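You operate a simulated robot arm through the tools that you are given. There is no shell and no other tool. Be economical: measure what you need, move in short steps, check, and stop when the job is done.

Carry out the task below with a simulated robot arm. There is one attempt and no reset: what you move stays moved.

JOB
Glue the block with the teal band on the corner ledge and clamp it till set.
Fine: cover over to the oil size; glue all over the ledge with the blue brush, brush back; leave the yellow brush; arm over, black knob down to the green band.

Only the result counts: the job must be done as asked and must still hold three seconds after the hand-in. Knocking over, shifting, dropping, spilling or breaking anything else fails it. A push-on lid holds only when it is set on centred and level and pressed home; a screw cap is set on level and turned clockwise until tight.

ROBOT AND FRAMES
A 6-joint arm with a two-finger parallel gripper, fixed in place. Base frame: the origin is at the foot of the arm, x ahead of it, y to its left, z up. Lengths are in m, angles in rad, forces in N, time in s.
With the tool pointing down near the work surface it reaches from about 0.24 to 0.64 m from the base axis. Its first joint turns from -1.152 to 1.152 rad. Payload 2.7 kg.
The tool frame sits at the grasp point between the pads (the TCP): z along the fingers, y along the line on which they close. The tips reach 0.023 m beyond it. Largest opening 0.094 m; finger width 0.038, thickness 0.01; the body of the gripper, 0.054 by 0.096 m, starts 0.039 m behind the TCP.
Orientation is that of the tool frame in the base frame, as a unit quaternion [x, y, z, w]. With the fingers straight down and closing along the base's y, the tool's x points along the base's -x, its y along +y and its z along -z.

CONTROLS
- The arm moves only by the tool step_arm. Its argument "series" is a list of rows, each an object of numbers (a shift or turn left out is 0, a gripper value left out holds the last): "dx", "dy", "dz": the shift along the tool's x, y, z in units of 200 mm (1.0 is 200 mm); "wx", "wy", "wz": the turn, a rotation vector about the tool's x, y, z in units of 90 degrees (1.0 is 90 degrees); "jaw": the closure, from 0 (fully open) to 1 (shut). In form: [{"dx": .., "dy": .., "dz": .., "wx": .., "wy": .., "wz": .., "jaw": ..}, ...]. A call has 1 to 12 rows; each row is the pose to reach, as a shift and turn from the pose commanded when the call began, along the tool's axes at that moment. A call with a number of a shift or a turn outside -1 to 1 is refused whole. Each row takes 0.2 s and may step no farther than 0.05 m and 0.15 rad from the row before; otherwise, or with a gripper value out of range, the whole call is refused. Where a pose cannot be reached the arm comes as near as it can. A force on the tool above 40 N (or 10 N above the force at the start of the call, whichever is more), or a blocked arm, ends the call early, and 0.2 s more pass. The fingers move at their own pace (about 0.045 m/s each) and stop on an object; they squeeze with about 43 N. The grip force told is the motor's: it shows also when the fingers shut on nothing. Time passes only in rows, and 0.2 s behind the last, so rows that repeat a pose let the fingers close. The reply holds the time, the measured pose of the TCP, the force on the tool along the base axes, the opening and the grip force, in the units named above and with some noise, and new pictures: "views" is both (left out), scene, wrist or none.
- Cameras (640 x 400 px; columns grow to the right, rows downward): "scene" is fixed at [0.0641, -0.4226, 1.4195]; the picture's right is [0.86, -0.52, 0.00], its down [-0.24, -0.39, -0.89] and it looks along [0.46, 0.76, -0.46] (base axes); focal length 314 px, centre (320, 200). "wrist" rides on the gripper at [0.086, 0.016, -0.074] in the tool frame; the picture's right is [-0.18, 0.98, 0.00], its down [-0.58, -0.11, -0.81] and it looks along [-0.79, -0.15, 0.59] (tool axes); focal length 243 px, centre (320, 200). There is no depth. A picture from a camera that has moved, and an enlarged one, comes with that camera's place and axes in the base frame and with its lens.
- inspect(camera, box): a new picture of the part [left, top, right, bottom] of that camera's present view, enlarged. The clock stands still meanwhile.
- job_done(): hands the job in; it is judged then, once.

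Work in short steps. Places have to be worked out from the pictures, the camera data and where the tool is seen: move nearer, look again, correct. Check each grasp and each placing, and mend what went wrong. You have 120 turns and 170 pictures in all, those below and enlarged ones among them. Open the gripper and draw the arm clear of the work before you hand the job in, unless the task says otherwise; then end with one line.

The tools are called as name(argument=value, ...) on one line, values as JSON. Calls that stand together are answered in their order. step_arm: Moves the arm, as the interface text tells. Its arguments: {"type":"object","properties":{"series":{"type":"array"},"views":{"type":"string","enum":["both","scene","wrist","none"]}},"required":["series"]} The other tools are called the same way: inspect (camera, box) takes an enlarged picture of a part of a camera's view; job_done () hands the job in.

At the start:

```text
time_s: 0.0
position: [0.4162, 0.0779, 1.2218]
ee_rot: [0.0, 1.0, 0.0, 0.0]
ft_force: [-0.1, 0.1, 0.2]
finger_gap: 0.0939
finger_force: 0.1
```

scene: 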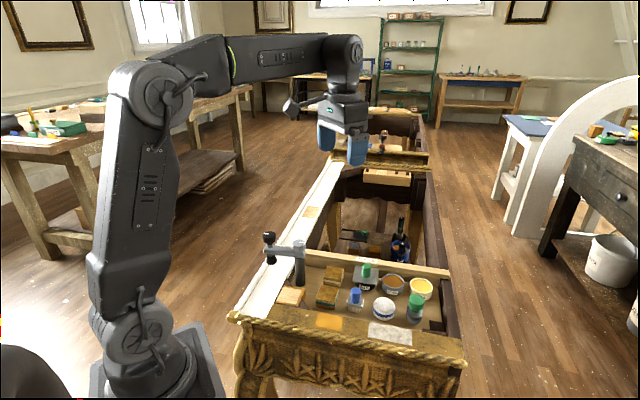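
wrist: 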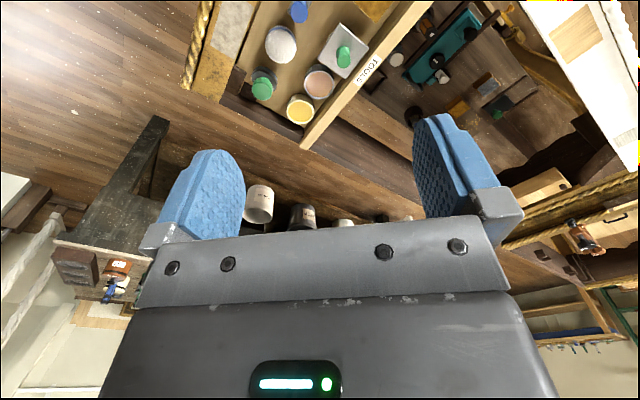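

I start by enlarging the work area in the scene picture to identify the items.

inspect(camera="scene", box=[220, 220, 480, 382])

inspect(camera="wrist", box=[180, 0, 480, 188])

```text
2.46 times, centred on (350, 301) of scene
camera zoom: at [0.0641, -0.4226, 1.4195], right [0.86, -0.52, 0.0], down [-0.24, -0.39, -0.89], along [0.46, 0.76, -0.46], focal length 772 px, centre (246, -49)
```

zoom: 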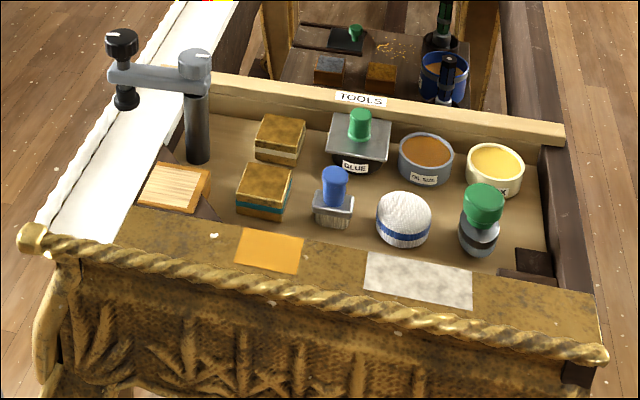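

```text
2.13 times, centred on (330, 94) of wrist
camera zoom: at [0.3298, 0.0947, 1.2962], right [0.18, 0.98, 0.0], down [0.58, -0.11, 0.81], along [0.79, -0.15, -0.59], focal length 516 px, centre (299, 426)
```

zoom: 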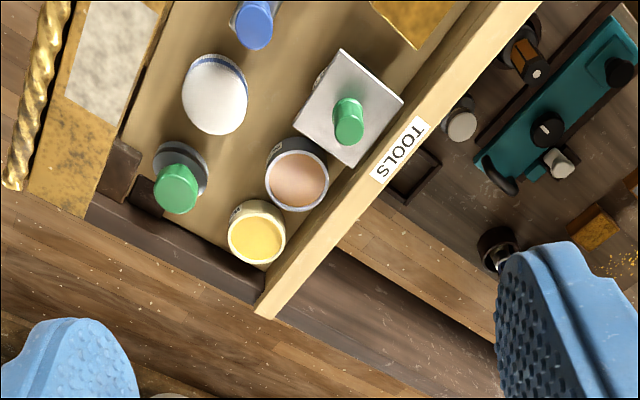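

I tilt the wrist so its camera looks down on the tray, going a little lower and back.

step_arm(series=[{"dx": 0.04, "dz": 0.08, "wy": 0.08}, {"dx": 0.08, "dz": 0.16, "wy": 0.16}, {"dx": 0.12, "dz": 0.24, "wy": 0.24}, {"dx": 0.16, "dz": 0.32, "wy": 0.32}, {"dx": 0.2, "dz": 0.4, "wy": 0.4}, {"dx": 0.24, "dz": 0.48, "wy": 0.48}], views="wrist")

```text
time_s: 1.4
position: [0.3648, 0.0774, 1.1211]
ee_rot: [0.001, 0.93, 0.001, -0.368]
ft_force: [-0.4, 0.2, -0.3]
finger_gap: 0.0938
finger_force: 0.1
out of reach, approached as far as the arm can: row 6
camera wrist: at [0.3526, 0.094, 1.2345], right [0.13, 0.98, -0.13], down [0.98, -0.11, 0.19], along [0.17, -0.15, -0.97], focal length 243 px, centre (320, 200)
```

wrist: 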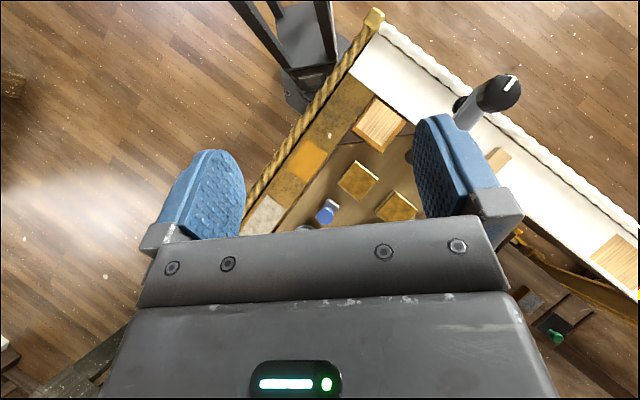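

The view is good, but the gripper hides the far part of the tray. I shift about +0.12 in x and -0.05 in y.

step_arm(series=[{"dx": -0.15, "dz": -0.14, "dy": -0.08}, {"dx": -0.3, "dz": -0.28, "dy": -0.16}, {"dx": -0.44, "dz": -0.41, "dy": -0.25}], views="wrist")

```text
time_s: 2.2
position: [0.4281, 0.0307, 1.0731]
ee_rot: [0.0, 0.931, 0.0, -0.365]
ft_force: [-0.1, -0.4, -0.2]
finger_gap: 0.0942
finger_force: 0.0
out of reach, approached as far as the arm can: row 1, 2, 3
camera wrist: at [0.4155, 0.0471, 1.186], right [0.13, 0.98, -0.12], down [0.97, -0.11, 0.19], along [0.18, -0.15, -0.97], focal length 243 px, centre (320, 200)
```

wrist: 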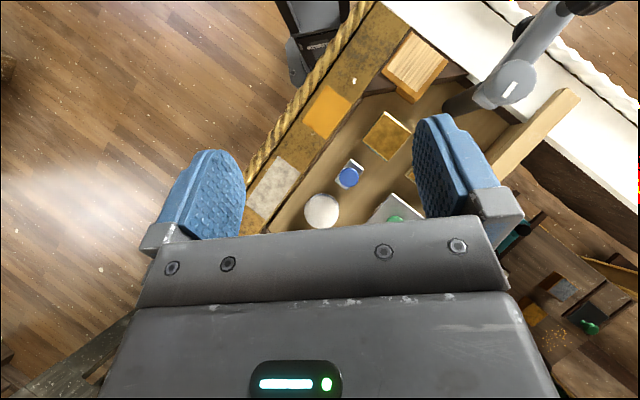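

I enlarge the near part of this view.

inspect(camera="wrist", box=[240, 0, 640, 250])

inspect(camera="scene", box=[250, 220, 390, 320])

inspect(camera="scene", box=[320, 240, 460, 340])

```text
1.60 times, centred on (440, 125) of wrist
camera zoom: at [0.4155, 0.0471, 1.186], right [0.13, 0.98, -0.12], down [0.97, -0.11, 0.19], along [0.18, -0.15, -0.97], focal length 388 px, centre (128, 320)
```

zoom: 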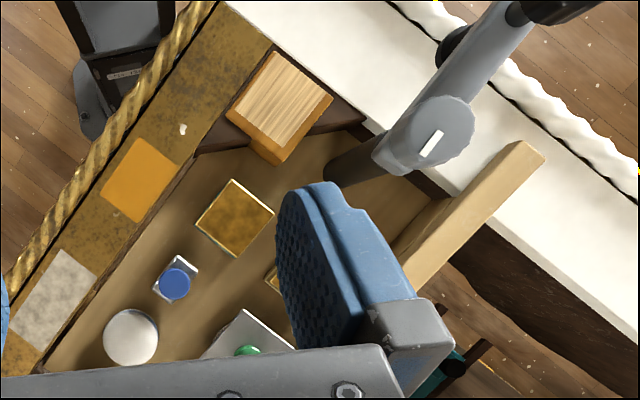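

```text
4.00 times, centred on (320, 270) of scene
camera zoom: at [0.0641, -0.4226, 1.4195], right [0.86, -0.52, 0.0], down [-0.24, -0.39, -0.89], along [0.46, 0.76, -0.46], focal length 1255 px, centre (320, -80)
```

zoom: 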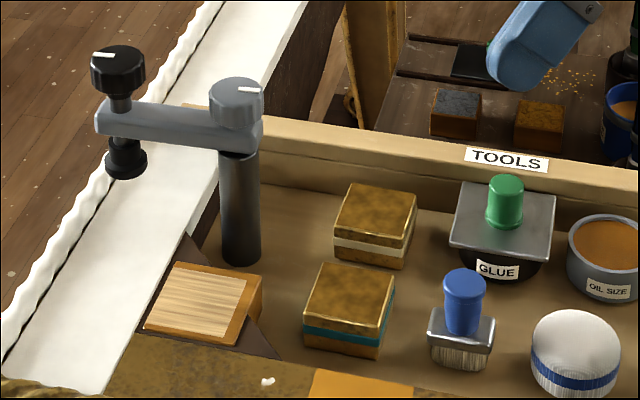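

```text
4.00 times, centred on (390, 290) of scene
camera zoom: at [0.0641, -0.4226, 1.4195], right [0.86, -0.52, 0.0], down [-0.24, -0.39, -0.89], along [0.46, 0.76, -0.46], focal length 1255 px, centre (40, -160)
```

zoom: 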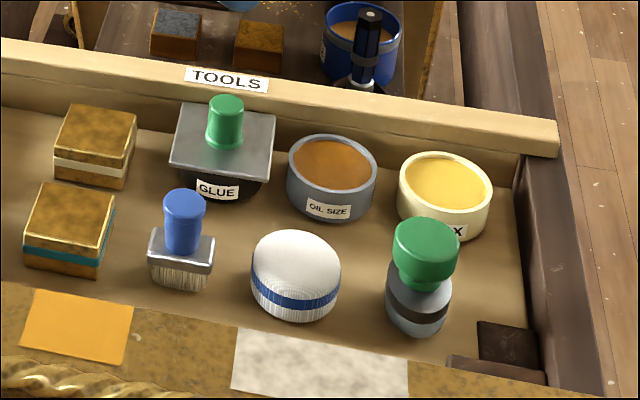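

I reduce the tilt so the far half of the tray (pots) comes into the open part of the wrist view.

step_arm(series=[{"wy": -0.07, "dy": -0.05}, {"wy": -0.14, "dy": -0.1}, {"wy": -0.21, "dy": -0.15}], views="wrist")

```text
time_s: 3.0
position: [0.4273, -0.0017, 1.0729]
ee_rot: [0.0, 0.978, 0.0, -0.209]
ft_force: [0.3, -0.1, -0.7]
finger_gap: 0.0936
finger_force: 0.1
camera wrist: at [0.3783, 0.0155, 1.1762], right [0.17, 0.98, -0.08], down [0.86, -0.11, 0.5], along [0.48, -0.15, -0.86], focal length 243 px, centre (320, 200)
```

wrist: 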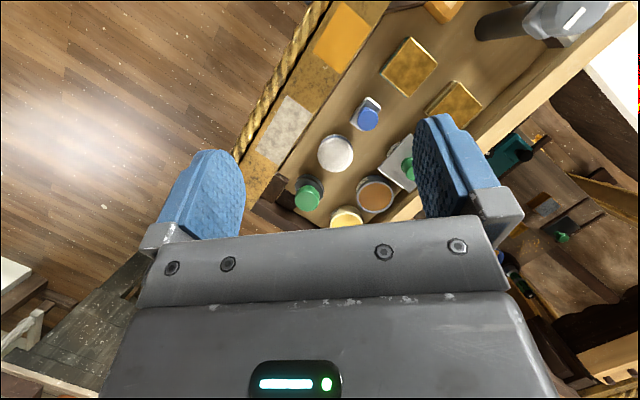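

Enlarging to measure the pots and the lid.

inspect(camera="wrist", box=[270, 30, 510, 230])

```text
2.00 times, centred on (390, 130) of wrist
camera zoom: at [0.3783, 0.0155, 1.1762], right [0.17, 0.98, -0.08], down [0.86, -0.11, 0.5], along [0.48, -0.15, -0.86], focal length 485 px, centre (180, 340)
```

zoom: 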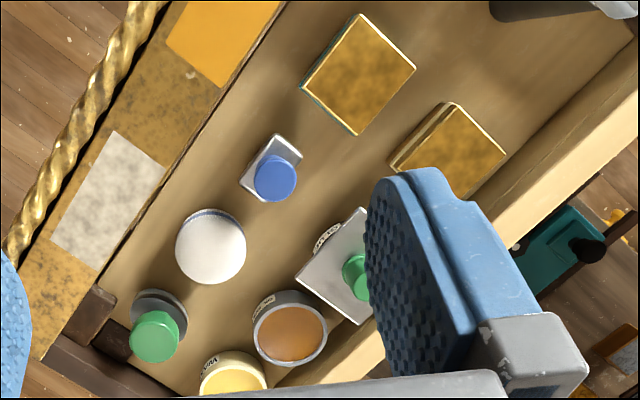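

Estimates so far:
- Lid plate at about (0.528, 0.098, 0.827), with its knob top at 0.861.
- Oil size at about (0.582, 0.046), rim 0.822.
- Brush at about (0.447, 0.039).
- Teal block at about (0.401, 0.098).
- Ledge at about (0.31, 0.142, 0.824).

I go upright above the lid.

step_arm(series=[{"dx": -0.14, "dy": 0.1, "dz": 0.07, "wy": -0.0536}, {"dx": -0.28, "dy": 0.2, "dz": 0.14, "wy": -0.107}, {"dx": -0.42, "dy": 0.3, "dz": 0.21, "wy": -0.161}, {"dx": -0.56, "dy": 0.4, "dz": 0.28, "wy": -0.214}, {"dx": -0.7, "dy": 0.5, "dz": 0.344, "wy": -0.268, "jaw": 0.36}, {"dx": -0.7, "dy": 0.5, "dz": 0.344, "wy": -0.268, "jaw": 0.36}])

```text
time_s: 4.4
position: [0.5254, 0.0979, 0.9535]
ee_rot: [0.0, 1.0, 0.0, -0.001]
ft_force: [0.5, 1.0, -0.1]
finger_gap: 0.0601
finger_force: 0.0
camera wrist: at [0.4394, 0.1155, 1.027], right [0.18, 0.98, 0.0], down [0.58, -0.11, 0.81], along [0.79, -0.15, -0.59], focal length 243 px, centre (320, 200)
```

scene: 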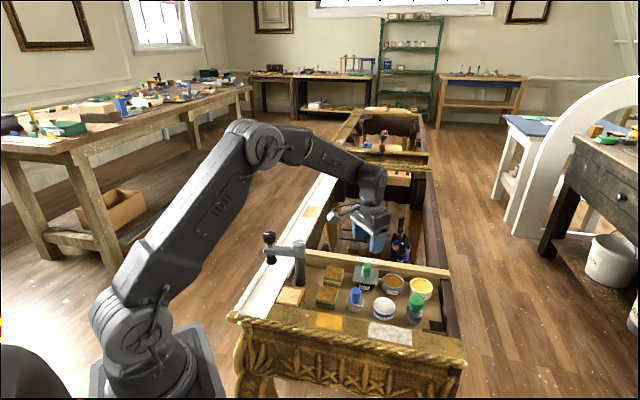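
wrist: 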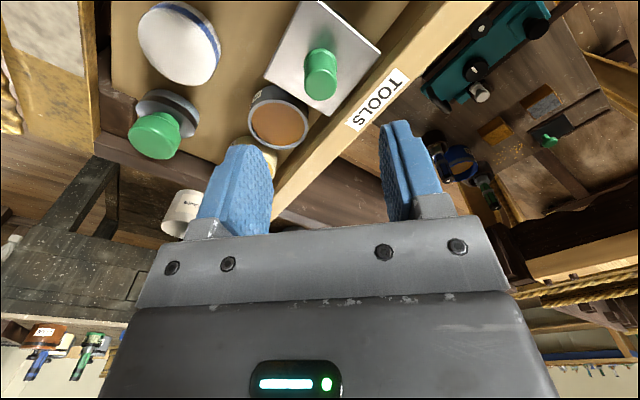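

The lid knob sits just below the TCP. I enlarge to refine its position.

inspect(camera="wrist", box=[220, 0, 420, 150])

```text
2.67 times, centred on (320, 75) of wrist
camera zoom: at [0.4394, 0.1155, 1.027], right [0.18, 0.98, 0.0], down [0.58, -0.11, 0.81], along [0.79, -0.15, -0.59], focal length 647 px, centre (320, 533)
```

zoom: 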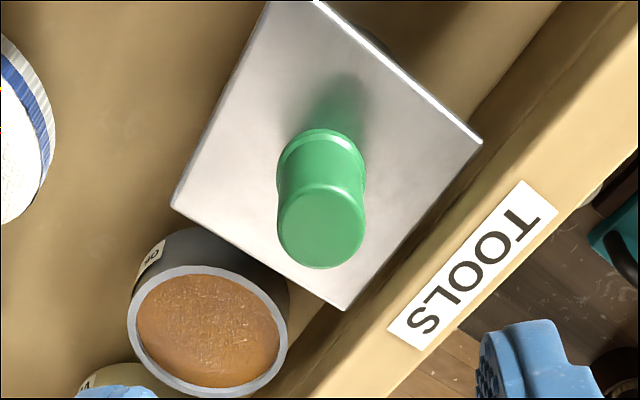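

The knob is at (0.5277, 0.099). I descend to TCP z 0.855 and close on it.

step_arm(series=[{"dx": -0.0115, "dy": 0.0055, "dz": 0.17, "jaw": 0.36}, {"dx": -0.0115, "dy": 0.0055, "dz": 0.34, "jaw": 0.36}, {"dx": -0.0115, "dy": 0.0055, "dz": 0.43, "jaw": 0.36}, {"dx": -0.0115, "dy": 0.0055, "dz": 0.4925, "jaw": 0.36}, {"dx": -0.0115, "dy": 0.0055, "dz": 0.4925, "jaw": 0.36}])

```text
time_s: 5.4
position: [0.5287, 0.1017, 0.8615]
ee_rot: [-0.002, 1.0, 0.001, 0.001]
ft_force: [-4.9, -1.2, 7.9]
finger_gap: 0.0597
finger_force: 0.2
stopped in row 4: the force on the tool passed its limit (the readings are from after the stop); the commanded pose is now the measured one
camera wrist: at [0.442, 0.1171, 0.9358], right [0.18, 0.98, 0.0], down [0.58, -0.11, 0.81], along [0.79, -0.14, -0.59], focal length 243 px, centre (320, 200)
```

scene: 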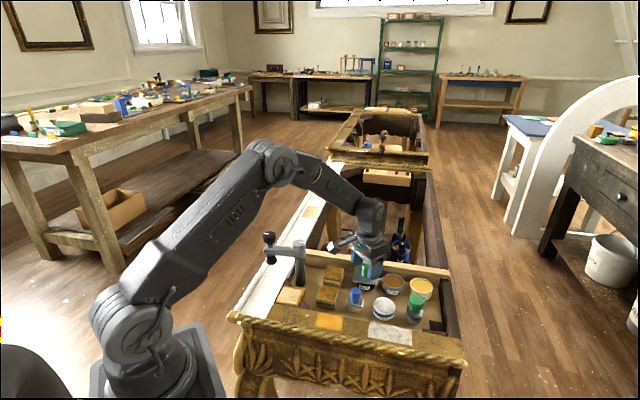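
wrist: 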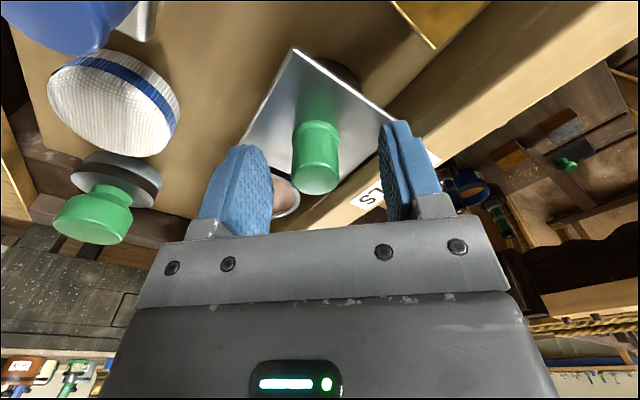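

A finger touched the "TOOLS" bar; nothing appears to have moved. I raise, yaw 43° so the fingers line up with the row, and look again.

step_arm(series=[{"dz": -0.1}, {"dz": -0.15, "wz": -0.08}, {"dz": -0.15, "wz": -0.16}, {"dz": -0.15, "wz": -0.24}, {"dz": -0.15, "wz": -0.32}, {"dz": -0.15, "wz": -0.4}, {"dz": -0.15, "wz": -0.478, "jaw": 0.45}])

```text
time_s: 7.0
position: [0.5306, 0.1004, 0.8898]
ee_rot: [-0.37, 0.929, 0.0, 0.001]
ft_force: [-0.2, -0.3, 0.1]
finger_gap: 0.0517
finger_force: 0.1
camera wrist: at [0.4545, 0.0538, 0.9642], right [-0.54, 0.84, 0.0], down [0.5, 0.32, 0.81], along [0.68, 0.44, -0.59], focal length 243 px, centre (320, 200)
```

scene: 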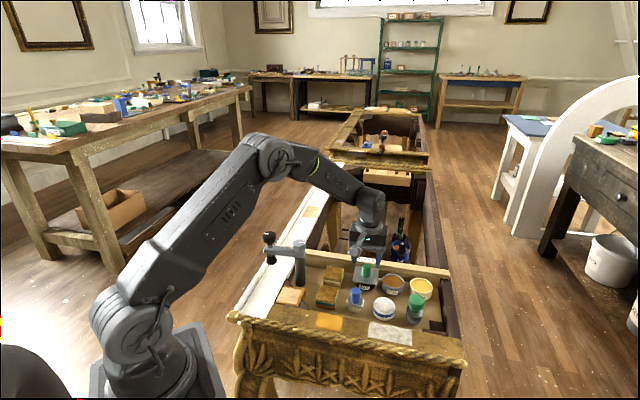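
wrist: 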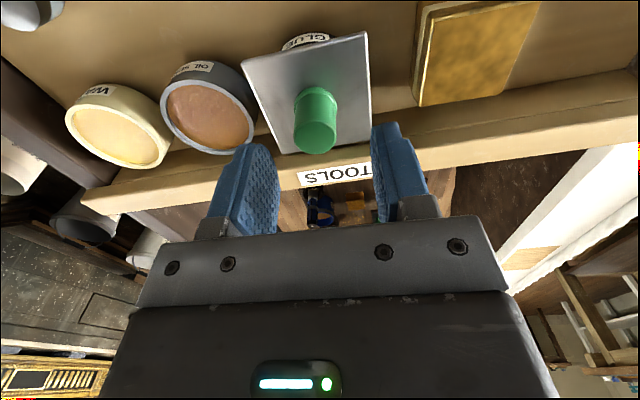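

Fingers now line up with the row and clear the bar. I correct by about 4 mm and descend to TCP z≈0.854.

step_arm(series=[{"dx": 0.02, "dy": 0.005, "dz": 0.09, "jaw": 0.45}, {"dx": 0.02, "dy": 0.005, "dz": 0.15, "jaw": 0.45}, {"dx": 0.02, "dy": 0.005, "dz": 0.18, "jaw": 0.45}], views="wrist")

```text
time_s: 7.8
position: [0.5268, 0.0975, 0.8552]
ee_rot: [-0.369, 0.929, 0.0, 0.001]
ft_force: [-0.3, -0.1, -0.2]
finger_gap: 0.0515
finger_force: 0.0
camera wrist: at [0.4524, 0.0513, 0.9292], right [-0.54, 0.84, 0.0], down [0.5, 0.32, 0.81], along [0.68, 0.44, -0.59], focal length 243 px, centre (320, 200)
```

wrist: 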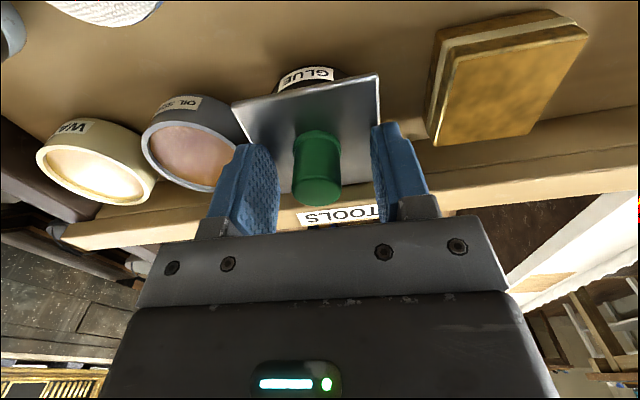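

No contact, with the knob between the pads. I close.

step_arm(series=[{"jaw": 0.9}, {"jaw": 0.9}, {"jaw": 0.9}, {"jaw": 0.9}], views="wrist")

```text
time_s: 8.8
position: [0.5279, 0.0968, 0.8551]
ee_rot: [-0.368, 0.93, 0.0, 0.0]
ft_force: [12.6, -11.0, -4.5]
finger_gap: 0.023
finger_force: 45.1
camera wrist: at [0.4531, 0.0504, 0.9293], right [-0.54, 0.84, 0.0], down [0.5, 0.32, 0.81], along [0.68, 0.43, -0.59], focal length 243 px, centre (320, 200)
```

wrist: 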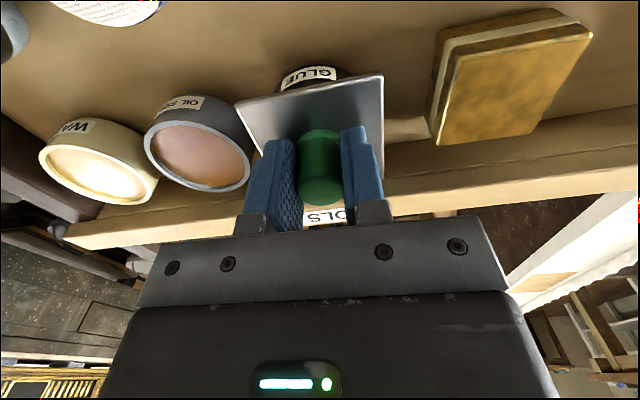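

Gripped at 0.023. There is a slight side load, so I relax about 1.5 mm toward it and lift gently.

step_arm(series=[{"dy": -0.007, "jaw": 0.9}, {"dy": -0.007, "dz": -0.04, "jaw": 0.9}, {"dy": -0.007, "dz": -0.1, "jaw": 0.9}, {"dy": -0.007, "dz": -0.2, "jaw": 0.9}])

```text
time_s: 9.5
position: [0.5262, 0.0955, 0.859]
ee_rot: [-0.369, 0.929, -0.001, -0.002]
ft_force: [7.8, -1.1, -8.1]
finger_gap: 0.0232
finger_force: 45.0
stopped in row 3: the force on the tool passed its limit (the readings are from after the stop); the commanded pose is now the measured one
camera wrist: at [0.4529, 0.0497, 0.9342], right [-0.54, 0.84, 0.0], down [0.5, 0.32, 0.8], along [0.68, 0.43, -0.59], focal length 243 px, centre (320, 200)
```

scene: 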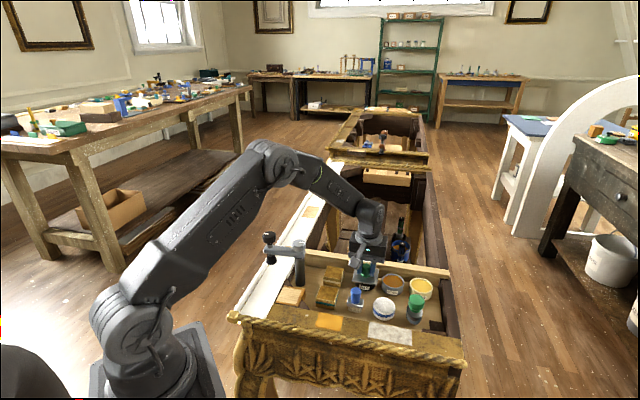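
wrist: 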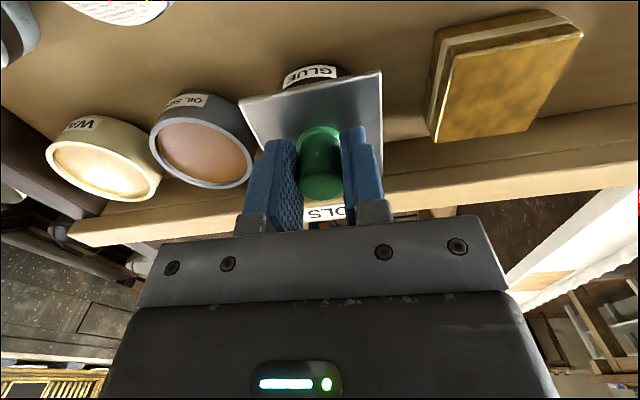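

The pull passed the force limit. I check whether the lid came free.

inspect(camera="scene", box=[320, 240, 440, 315])

inspect(camera="wrist", box=[220, 40, 420, 220])

```text
5.33 times, centred on (380, 278) of scene
camera zoom: at [0.0644, -0.4226, 1.4195], right [0.86, -0.52, 0.0], down [-0.24, -0.39, -0.89], along [0.46, 0.76, -0.46], focal length 1673 px, centre (0, -213)
```

zoom: 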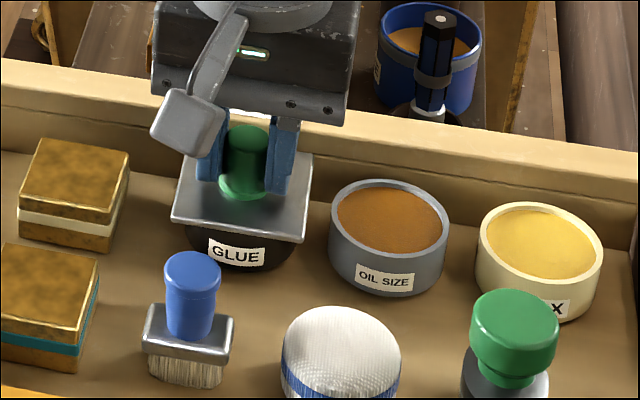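

```text
2.22 times, centred on (320, 130) of wrist
camera zoom: at [0.4529, 0.0497, 0.9342], right [-0.54, 0.84, 0.0], down [0.5, 0.32, 0.8], along [0.68, 0.43, -0.59], focal length 539 px, centre (320, 356)
```

zoom: 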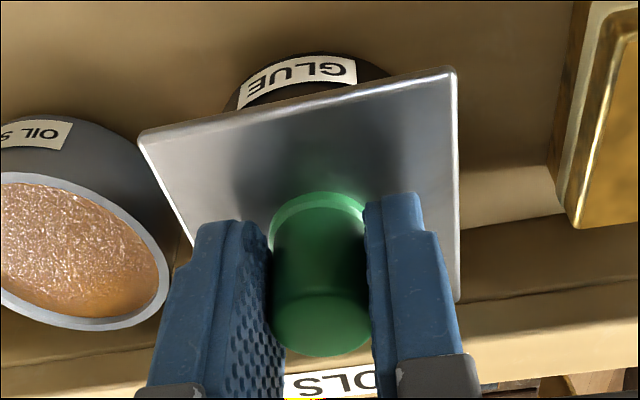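

The lid seems lifted or loosening. I continue the lift in small rows.

step_arm(series=[{"dz": -0.01, "jaw": 0.9}, {"dz": -0.025, "jaw": 0.9}, {"dz": -0.05, "jaw": 0.9}, {"dz": -0.1, "jaw": 0.9}, {"dz": -0.15, "jaw": 0.9}])

```text
time_s: 10.7
position: [0.5261, 0.0983, 0.8927]
ee_rot: [-0.37, 0.929, 0.001, -0.001]
ft_force: [-0.1, -0.1, 0.4]
finger_gap: 0.0095
finger_force: 0.0
camera wrist: at [0.4533, 0.0511, 0.9671], right [-0.54, 0.84, 0.0], down [0.5, 0.32, 0.8], along [0.68, 0.44, -0.59], focal length 243 px, centre (320, 200)
```

scene: 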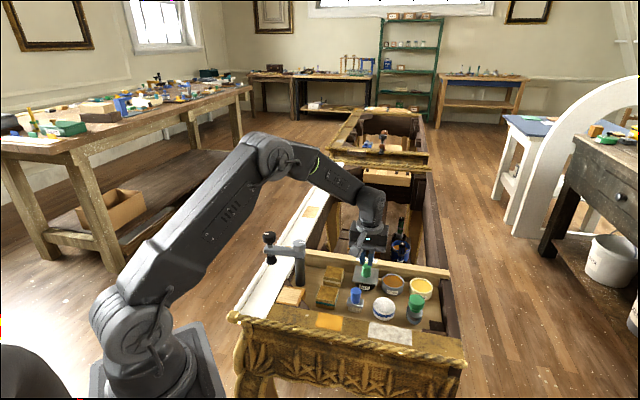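
wrist: 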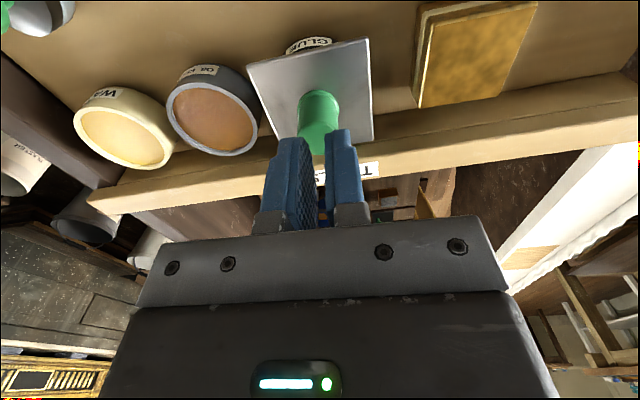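

The grip slipped and the lid is still seated. I regrip lower with the fingers full depth, checking the contact.

step_arm(series=[{"jaw": 0.5}, {"jaw": 0.5, "dy": -0.01}, {"jaw": 0.5, "dy": -0.01, "dz": 0.1}, {"jaw": 0.5, "dy": -0.01, "dz": 0.17}, {"jaw": 0.5, "dy": -0.01, "dz": 0.2}, {"jaw": 0.5, "dy": -0.01, "dz": 0.21}, {"jaw": 1, "dy": -0.01, "dz": 0.21}, {"jaw": 1, "dy": -0.01, "dz": 0.21}, {"jaw": 1, "dy": -0.01, "dz": 0.21}, {"jaw": 1, "dy": -0.01, "dz": 0.21}], views="wrist")

```text
time_s: 12.1
position: [0.5284, 0.0924, 0.8526]
ee_rot: [-0.369, 0.93, -0.001, -0.001]
ft_force: [0.1, -0.4, 4.4]
finger_gap: 0.0308
finger_force: 7.2
stopped in row 7: the force on the tool passed its limit (the readings are from after the stop); the commanded pose is now the measured one
camera wrist: at [0.4537, 0.0469, 0.9272], right [-0.54, 0.84, 0.0], down [0.5, 0.32, 0.81], along [0.68, 0.43, -0.59], focal length 243 px, centre (320, 200)
```

wrist: 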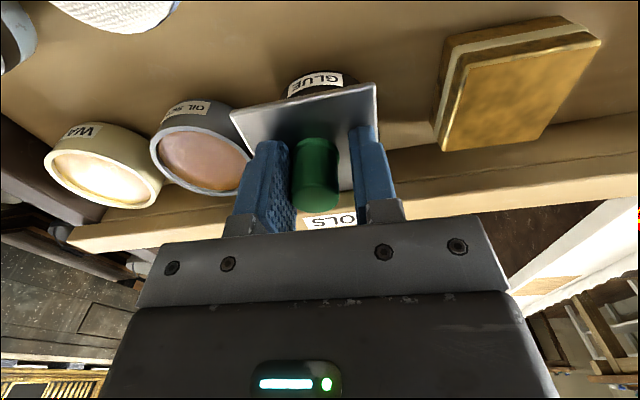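

Contact tripped the limit while closing, as the knob was a bit to -y. The commanded pose has now adapted, so I finish the closing.

step_arm(series=[{"jaw": 0.7}, {"jaw": 0.76}, {"jaw": 1}, {"jaw": 1}, {"jaw": 1}], views="wrist")

```text
time_s: 13.3
position: [0.5275, 0.0934, 0.8526]
ee_rot: [-0.368, 0.93, -0.001, 0.0]
ft_force: [1.0, 1.2, 9.1]
finger_gap: 0.0231
finger_force: 45.3
camera wrist: at [0.4535, 0.0469, 0.9272], right [-0.54, 0.84, 0.0], down [0.5, 0.32, 0.81], along [0.68, 0.43, -0.59], focal length 243 px, centre (320, 200)
```

wrist: 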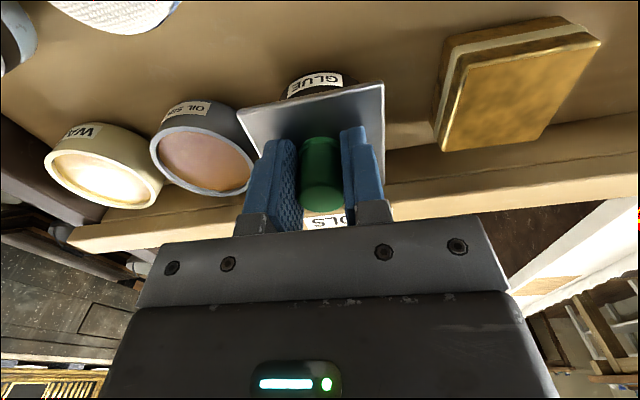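

Firm grip at full depth. I pull up slowly, 1 mm per row, while gently twisting to ease the lid.

step_arm(series=[{"dz": -0.005, "wz": 0.03}, {"dz": -0.01, "wz": -0.03}, {"dz": -0.015, "wz": 0.03}, {"dz": -0.02, "wz": -0.03}, {"dz": -0.025, "wz": 0.03}, {"dz": -0.03, "wz": -0.03}, {"dz": -0.035, "wz": 0.03}, {"dz": -0.04, "wz": 0}], views="wrist")

```text
time_s: 15.1
position: [0.5272, 0.0921, 0.8586]
ee_rot: [-0.368, 0.93, -0.001, -0.006]
ft_force: [-4.5, -4.7, -28.6]
finger_gap: 0.0232
finger_force: 45.2
camera wrist: at [0.4527, 0.0457, 0.9331], right [-0.54, 0.84, 0.0], down [0.51, 0.32, 0.8], along [0.67, 0.43, -0.6], focal length 243 px, centre (320, 200)
```

wrist: 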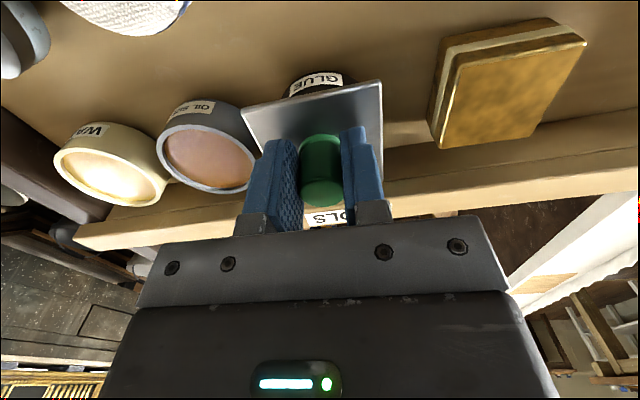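

The pull is at 29 N and the grip is holding. I continue slowly.

step_arm(series=[{"dz": -0.005}, {"dz": -0.01}, {"dz": -0.015}, {"dz": -0.02}, {"dz": -0.025}, {"dz": -0.03}], views="wrist")

```text
time_s: 16.5
position: [0.5259, 0.0942, 0.8631]
ee_rot: [-0.369, 0.929, 0.0, -0.004]
ft_force: [-0.6, 1.6, -32.3]
finger_gap: 0.0234
finger_force: 44.7
camera wrist: at [0.4526, 0.0463, 0.9384], right [-0.54, 0.84, 0.0], down [0.5, 0.32, 0.8], along [0.67, 0.43, -0.6], focal length 243 px, centre (320, 200)
```

wrist: 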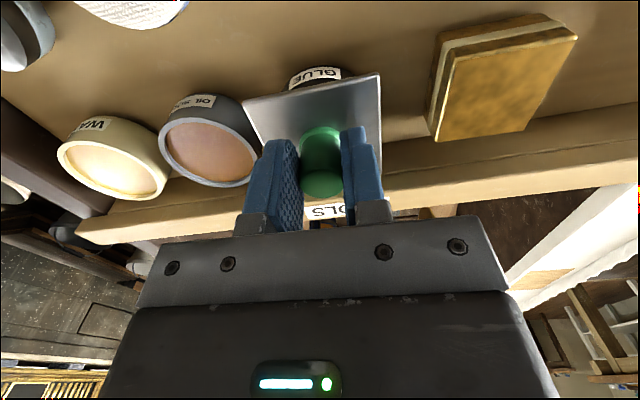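

The pads slide at about 32 N, so a straight pull isn't enough. I regrip low, then pry by tilting about one edge of the plate.

step_arm(series=[{"jaw": 0.65}, {"jaw": 0.65}, {"jaw": 0.65, "dz": 0.04}, {"jaw": 0.65, "dz": 0.07}, {"jaw": 0.74, "dz": 0.072}, {"jaw": 0.78, "dz": 0.072}, {"jaw": 1, "dz": 0.072}, {"jaw": 1, "dz": 0.072}, {"jaw": 1, "dz": 0.072}], views="wrist")

inspect(camera="scene", box=[330, 250, 430, 315])

```text
time_s: 18.5
position: [0.5268, 0.093, 0.8527]
ee_rot: [-0.368, 0.93, -0.001, -0.001]
ft_force: [-0.1, -0.5, 3.2]
finger_gap: 0.0233
finger_force: 44.3
camera wrist: at [0.4523, 0.0469, 0.9273], right [-0.54, 0.84, 0.0], down [0.5, 0.32, 0.81], along [0.68, 0.43, -0.59], focal length 243 px, centre (320, 200)
```

wrist: 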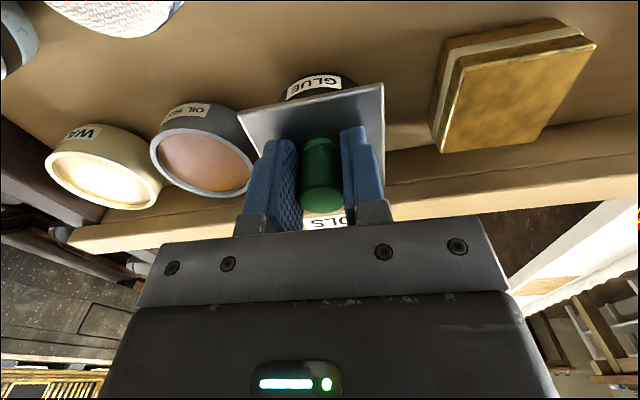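

```text
6.15 times, centred on (380, 282) of scene
camera zoom: at [0.0641, -0.4226, 1.4195], right [0.86, -0.52, 0.0], down [-0.24, -0.39, -0.89], along [0.46, 0.76, -0.46], focal length 1930 px, centre (-49, -308)
```

zoom: 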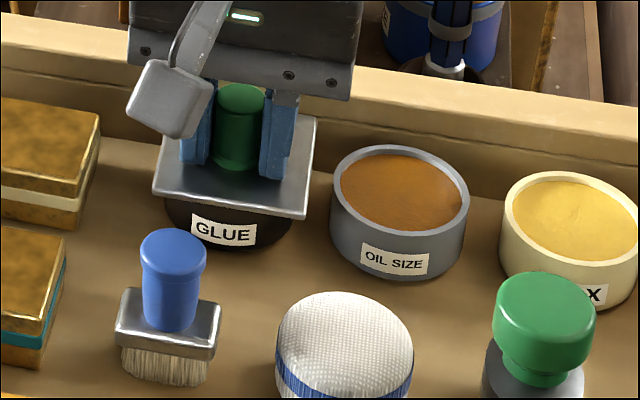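

Now I pry: tilt about tool x with a matching shift, hinged on the -y edge.

step_arm(series=[{"wx": -0.02, "dy": -0.005, "dz": -0.005}, {"wx": -0.04, "dy": -0.01, "dz": -0.01}, {"wx": -0.06, "dy": -0.014, "dz": -0.015}, {"wx": -0.08, "dy": -0.018, "dz": -0.02}, {"wx": -0.1, "dy": -0.022, "dz": -0.025}], views="wrist")

```text
time_s: 19.7
position: [0.5304, 0.09, 0.855]
ee_rot: [-0.367, 0.927, 0.072, -0.032]
ft_force: [1.8, 2.4, -14.2]
finger_gap: 0.0265
finger_force: 45.1
camera wrist: at [0.4643, 0.0346, 0.932], right [-0.53, 0.83, 0.15], down [0.59, 0.23, 0.78], along [0.61, 0.5, -0.61], focal length 243 px, centre (320, 200)
```

wrist: 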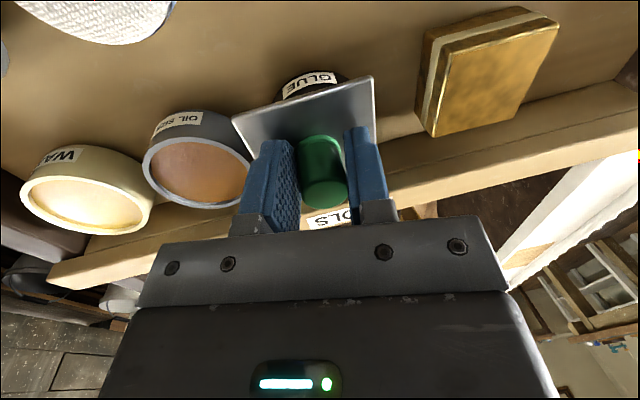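

The lid did not tilt; the knob just cocked in the pads. I undo the tilt and try a counter-clockwise twist, to test whether the lid turns.

step_arm(series=[{"wx": 0.03, "dy": 0.008, "dz": 0.008}, {"wx": 0.06, "dy": 0.015, "dz": 0.016}, {"wx": 0.1, "dy": 0.022, "dz": 0.025}, {"wx": 0.1, "dy": 0.022, "dz": 0.025}], views="none")

step_arm(series=[{"wz": -0.06}, {"wz": -0.12}, {"wz": -0.18}, {"wz": -0.22}], views="wrist")

inspect(camera="scene", box=[330, 250, 430, 315])

```text
time_s: 20.7
position: [0.5276, 0.0937, 0.8546]
ee_rot: [-0.368, 0.93, -0.001, 0.001]
ft_force: [-10.4, -11.6, 27.2]
finger_gap: 0.0237
finger_force: 45.4
```

```text
time_s: 21.7
position: [0.5271, 0.095, 0.8536]
ee_rot: [-0.523, 0.852, -0.001, 0.0]
ft_force: [5.4, 2.2, 6.2]
finger_gap: 0.0227
finger_force: 45.6
camera wrist: at [0.4736, 0.0252, 0.9271], right [-0.79, 0.61, 0.0], down [0.36, 0.47, 0.81], along [0.49, 0.64, -0.59], focal length 243 px, centre (320, 200)
```

wrist: 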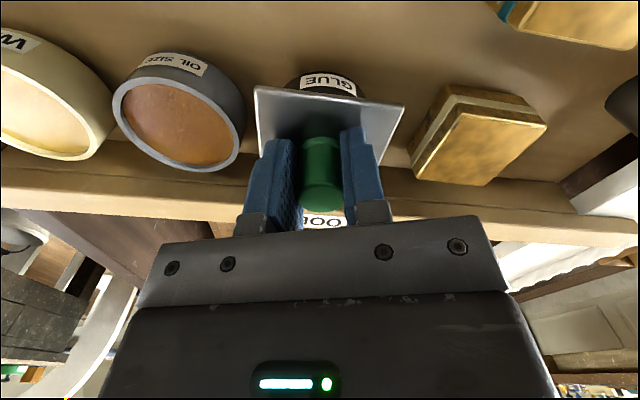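

```text
6.15 times, centred on (380, 282) of scene
camera zoom: at [0.0642, -0.4226, 1.4195], right [0.86, -0.52, 0.0], down [-0.24, -0.39, -0.89], along [0.46, 0.76, -0.46], focal length 1930 px, centre (-49, -308)
```

zoom: 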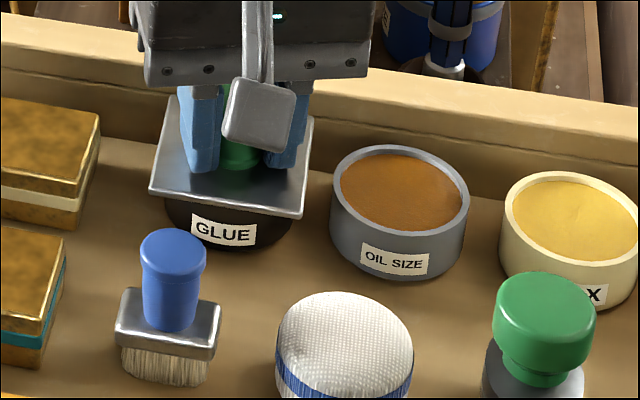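

The lid neither turns nor lifts, so it is a tight push-on. I realign yaw and pry harder, combining tilt, lift and side load with the pot as the hinge.

step_arm(series=[{"wz": 0.07}, {"wz": 0.14}, {"wz": 0.22}, {"wz": 0.22}], views="none")

step_arm(series=[{"wx": -0.05, "dy": -0.02, "dz": -0.02}, {"wx": -0.1, "dy": -0.04, "dz": -0.035}, {"wx": -0.15, "dy": -0.06, "dz": -0.05}, {"wx": -0.2, "dy": -0.08, "dz": -0.065}], views="wrist")

inspect(camera="scene", box=[330, 250, 430, 315])

```text
time_s: 22.7
position: [0.5255, 0.0933, 0.8531]
ee_rot: [-0.367, 0.93, -0.001, -0.003]
ft_force: [-2.0, -2.3, 1.7]
finger_gap: 0.023
finger_force: 45.4
```

```text
time_s: 23.7
position: [0.539, 0.082, 0.8667]
ee_rot: [-0.364, 0.918, 0.144, -0.06]
ft_force: [-5.3, -5.1, -12.3]
finger_gap: 0.0279
finger_force: 45.1
camera wrist: at [0.4806, 0.018, 0.942], right [-0.5, 0.81, 0.3], down [0.67, 0.14, 0.73], along [0.55, 0.57, -0.61], focal length 243 px, centre (320, 200)
```

wrist: 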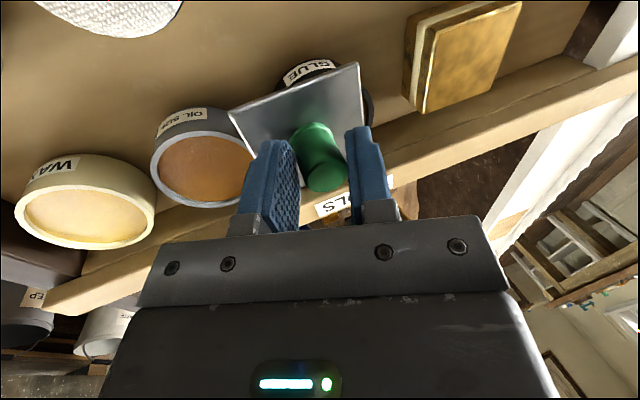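

```text
6.15 times, centred on (380, 282) of scene
camera zoom: at [0.0642, -0.4227, 1.4195], right [0.86, -0.52, 0.0], down [-0.24, -0.39, -0.89], along [0.46, 0.76, -0.46], focal length 1930 px, centre (-49, -308)
```

zoom: 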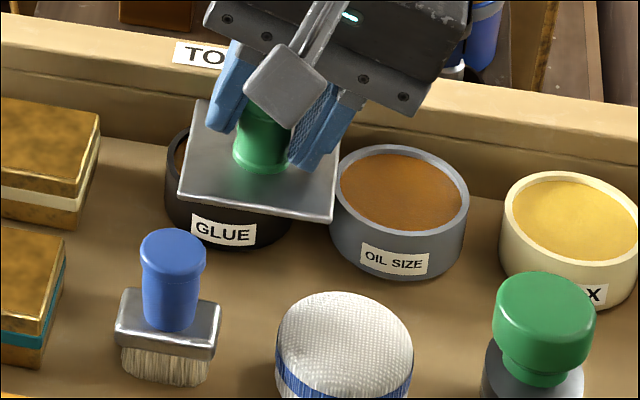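

The lid has popped off and is tilted in the grip. I lift it straight up gently.

step_arm(series=[{"dy": 0.01, "dz": -0.03}, {"dy": 0.025, "dz": -0.08}, {"dy": 0.045, "dz": -0.14}, {"dy": 0.077, "dz": -0.24}])

inspect(camera="scene", box=[320, 215, 440, 315])

```text
time_s: 24.7
position: [0.5403, 0.0843, 0.9178]
ee_rot: [-0.363, 0.919, 0.144, -0.058]
ft_force: [-0.3, 0.7, -0.3]
finger_gap: 0.0002
finger_force: 42.2
camera wrist: at [0.4816, 0.0197, 0.9931], right [-0.51, 0.81, 0.3], down [0.67, 0.14, 0.73], along [0.55, 0.57, -0.61], focal length 243 px, centre (320, 200)
```

scene: 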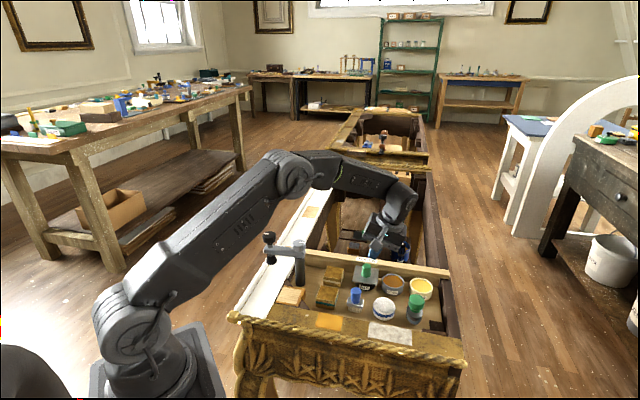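
wrist: 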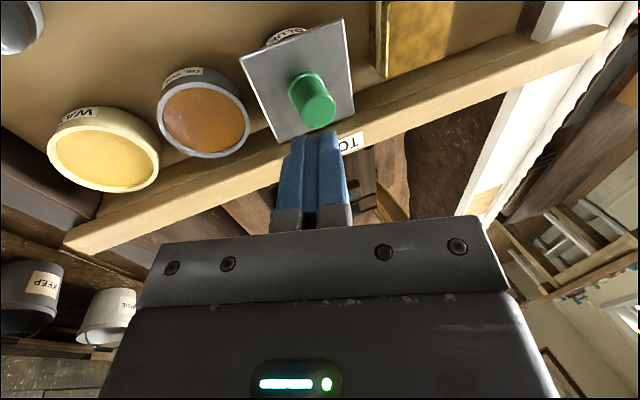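

```text
4.00 times, centred on (380, 265) of scene
camera zoom: at [0.0641, -0.4226, 1.4195], right [0.86, -0.52, 0.0], down [-0.24, -0.39, -0.89], along [0.46, 0.76, -0.46], focal length 1255 px, centre (80, -60)
```

zoom: 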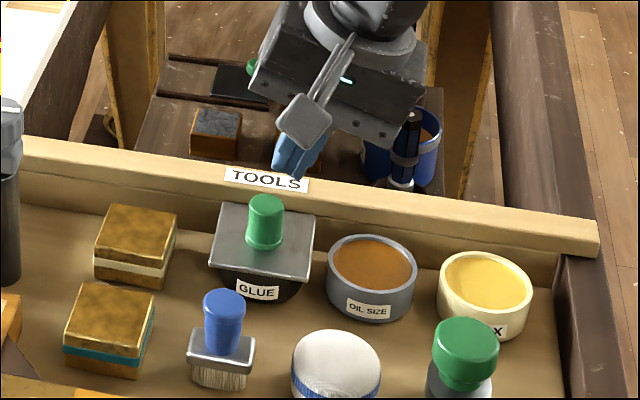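

It slipped from the cocked grip and the lid dropped back; it may now be looser. I straighten up and open for a proper regrip.

step_arm(series=[{"wx": 0.07, "jaw": 0.55}, {"wx": 0.14, "jaw": 0.55}, {"wx": 0.2, "jaw": 0.55}, {"wx": 0.2, "jaw": 0.55}], views="wrist")

```text
time_s: 25.7
position: [0.5374, 0.0833, 0.9166]
ee_rot: [-0.368, 0.93, -0.002, -0.002]
ft_force: [-0.1, -0.3, -0.3]
finger_gap: 0.0422
finger_force: 0.0
camera wrist: at [0.4639, 0.0363, 0.9907], right [-0.54, 0.84, 0.0], down [0.5, 0.32, 0.8], along [0.68, 0.43, -0.59], focal length 243 px, centre (320, 200)
```

wrist: 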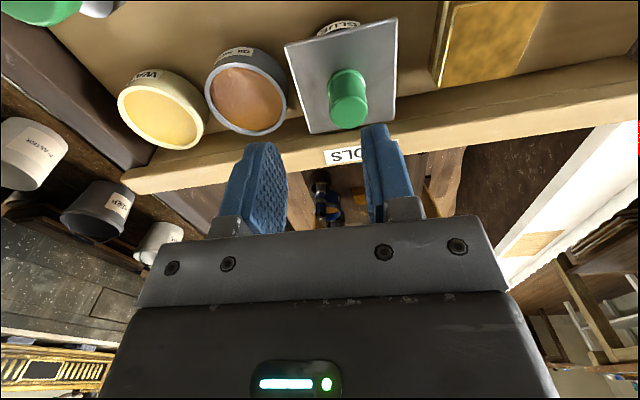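

Knob seen at about (0.528, 0.097). I descend again, open, and close slowly.

step_arm(series=[{"dx": -0.011, "dy": 0.08, "dz": 0.1}, {"dx": -0.011, "dy": 0.08, "dz": 0.22}, {"dx": -0.011, "dy": 0.08, "dz": 0.29}, {"dx": -0.011, "dy": 0.08, "dz": 0.317}, {"dx": -0.011, "dy": 0.08, "dz": 0.317, "jaw": 0.68}, {"dx": -0.011, "dy": 0.08, "dz": 0.317, "jaw": 0.72}, {"dx": -0.011, "dy": 0.08, "dz": 0.317, "jaw": 0.76}, {"dx": -0.011, "dy": 0.08, "dz": 0.317, "jaw": 1}, {"dx": -0.011, "dy": 0.08, "dz": 0.317, "jaw": 1}], views="wrist")

```text
time_s: 27.7
position: [0.5289, 0.0962, 0.8538]
ee_rot: [-0.368, 0.93, -0.001, -0.001]
ft_force: [1.4, 0.7, -2.3]
finger_gap: 0.0233
finger_force: 45.1
camera wrist: at [0.4543, 0.049, 0.9277], right [-0.54, 0.84, 0.0], down [0.5, 0.32, 0.8], along [0.68, 0.43, -0.59], focal length 243 px, centre (320, 200)
```

wrist: 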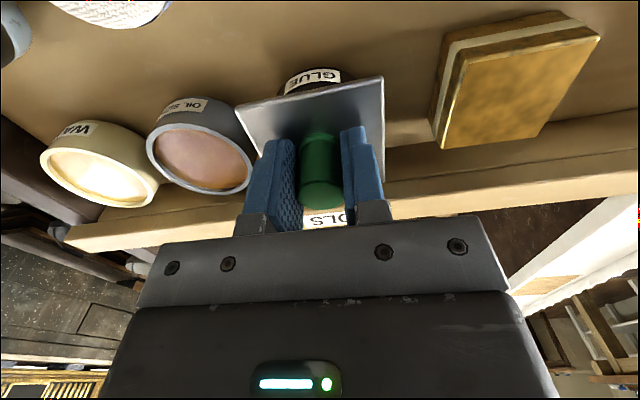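

Centred grip with little side load. I try the lift.

step_arm(series=[{"dz": -0.01}, {"dz": -0.025}, {"dz": -0.04}], views="wrist")

```text
time_s: 28.5
position: [0.5276, 0.0955, 0.8593]
ee_rot: [-0.368, 0.93, 0.0, -0.006]
ft_force: [2.6, 4.6, -31.4]
finger_gap: 0.0234
finger_force: 44.3
camera wrist: at [0.4537, 0.0486, 0.9331], right [-0.54, 0.84, 0.0], down [0.51, 0.32, 0.8], along [0.67, 0.43, -0.6], focal length 243 px, centre (320, 200)
```

wrist: 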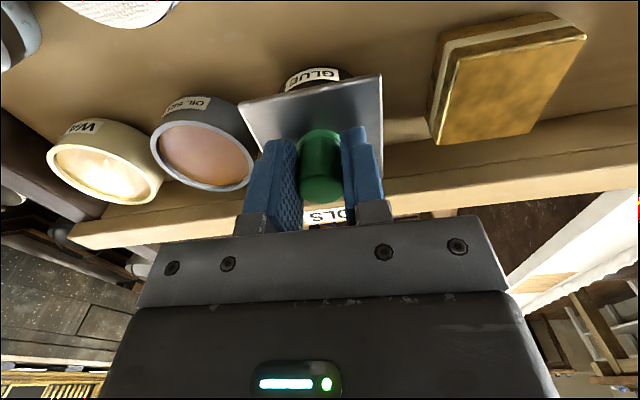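

Still seated, and held at about 31 N. Prying did pop it, so I regrip, pry again, and this time level the tool while the lid is displaced, before lifting.

step_arm(series=[{"jaw": 0.68, "dz": 0.0}, {"jaw": 0.68, "dz": 0.02}, {"jaw": 0.68, "dz": 0.047}, {"jaw": 0.74, "dz": 0.047}, {"jaw": 0.77, "dz": 0.047}, {"jaw": 1, "dz": 0.047}, {"jaw": 1, "dz": 0.047}, {"jaw": 1, "dz": 0.047}], views="none")

step_arm(series=[{"wx": -0.05, "dy": -0.02, "dz": -0.02}, {"wx": -0.1, "dy": -0.04, "dz": -0.035}, {"wx": -0.15, "dy": -0.06, "dz": -0.05}, {"wx": -0.2, "dy": -0.08, "dz": -0.065}], views="wrist")

inspect(camera="scene", box=[330, 250, 430, 315])

```text
time_s: 30.3
position: [0.5285, 0.0951, 0.8536]
ee_rot: [-0.368, 0.93, -0.001, 0.0]
ft_force: [-0.9, -2.3, 18.4]
finger_gap: 0.0233
finger_force: 45.1
```

```text
time_s: 31.3
position: [0.5385, 0.0847, 0.861]
ee_rot: [-0.362, 0.918, 0.146, -0.062]
ft_force: [3.8, 4.8, -38.9]
finger_gap: 0.0298
finger_force: 44.8
camera wrist: at [0.4816, 0.0204, 0.9363], right [-0.5, 0.81, 0.31], down [0.67, 0.14, 0.73], along [0.54, 0.57, -0.62], focal length 243 px, centre (320, 200)
```

wrist: 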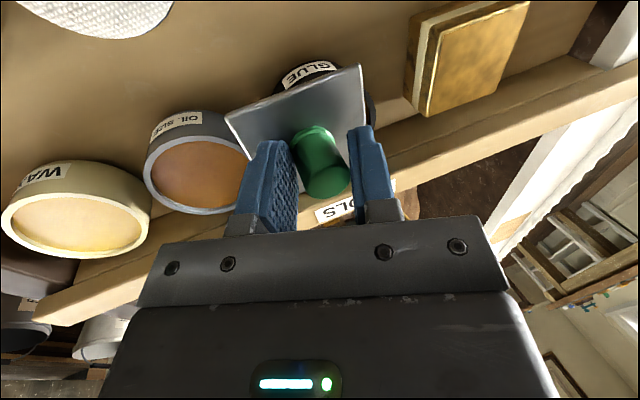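

```text
6.15 times, centred on (380, 282) of scene
camera zoom: at [0.0649, -0.4224, 1.4196], right [0.86, -0.52, 0.0], down [-0.24, -0.39, -0.89], along [0.46, 0.76, -0.46], focal length 1930 px, centre (-49, -308)
```

zoom: 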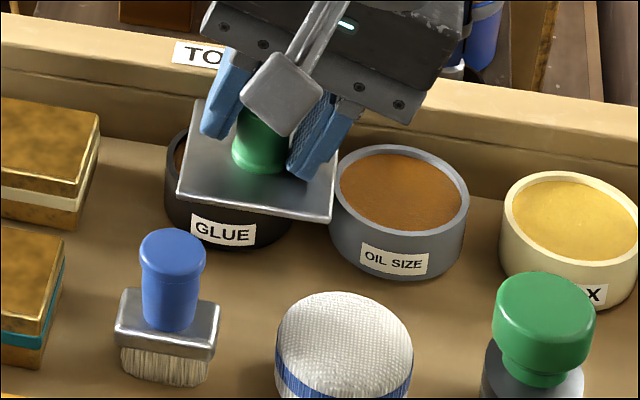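

The lid slid sideways about 11 mm but is still held down. I look closely at this state.

inspect(camera="wrist", box=[200, 40, 420, 230])

inspect(camera="scene", box=[345, 255, 395, 295])

```text
2.11 times, centred on (310, 135) of wrist
camera zoom: at [0.4816, 0.0204, 0.9363], right [-0.5, 0.81, 0.31], down [0.67, 0.14, 0.73], along [0.54, 0.57, -0.62], focal length 511 px, centre (341, 337)
```

zoom: 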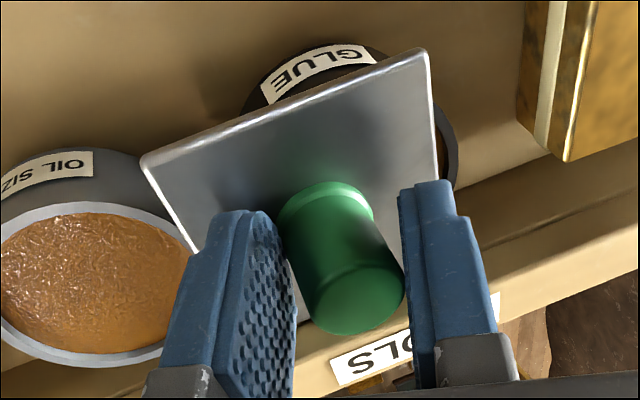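

```text
10.00 times, centred on (370, 275) of scene
camera zoom: at [0.0649, -0.4224, 1.4196], right [0.86, -0.52, 0.0], down [-0.24, -0.39, -0.89], along [0.46, 0.76, -0.46], focal length 3137 px, centre (-180, -550)
```

zoom: 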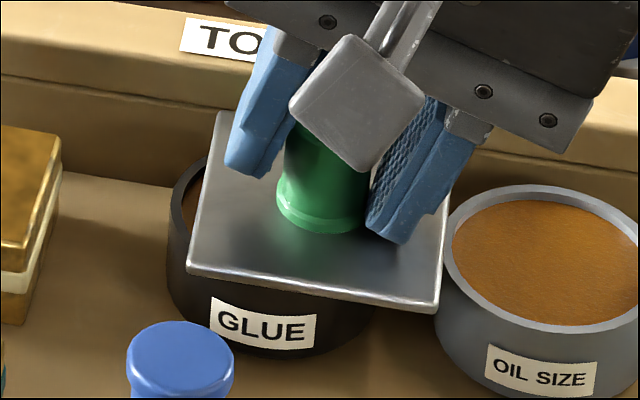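

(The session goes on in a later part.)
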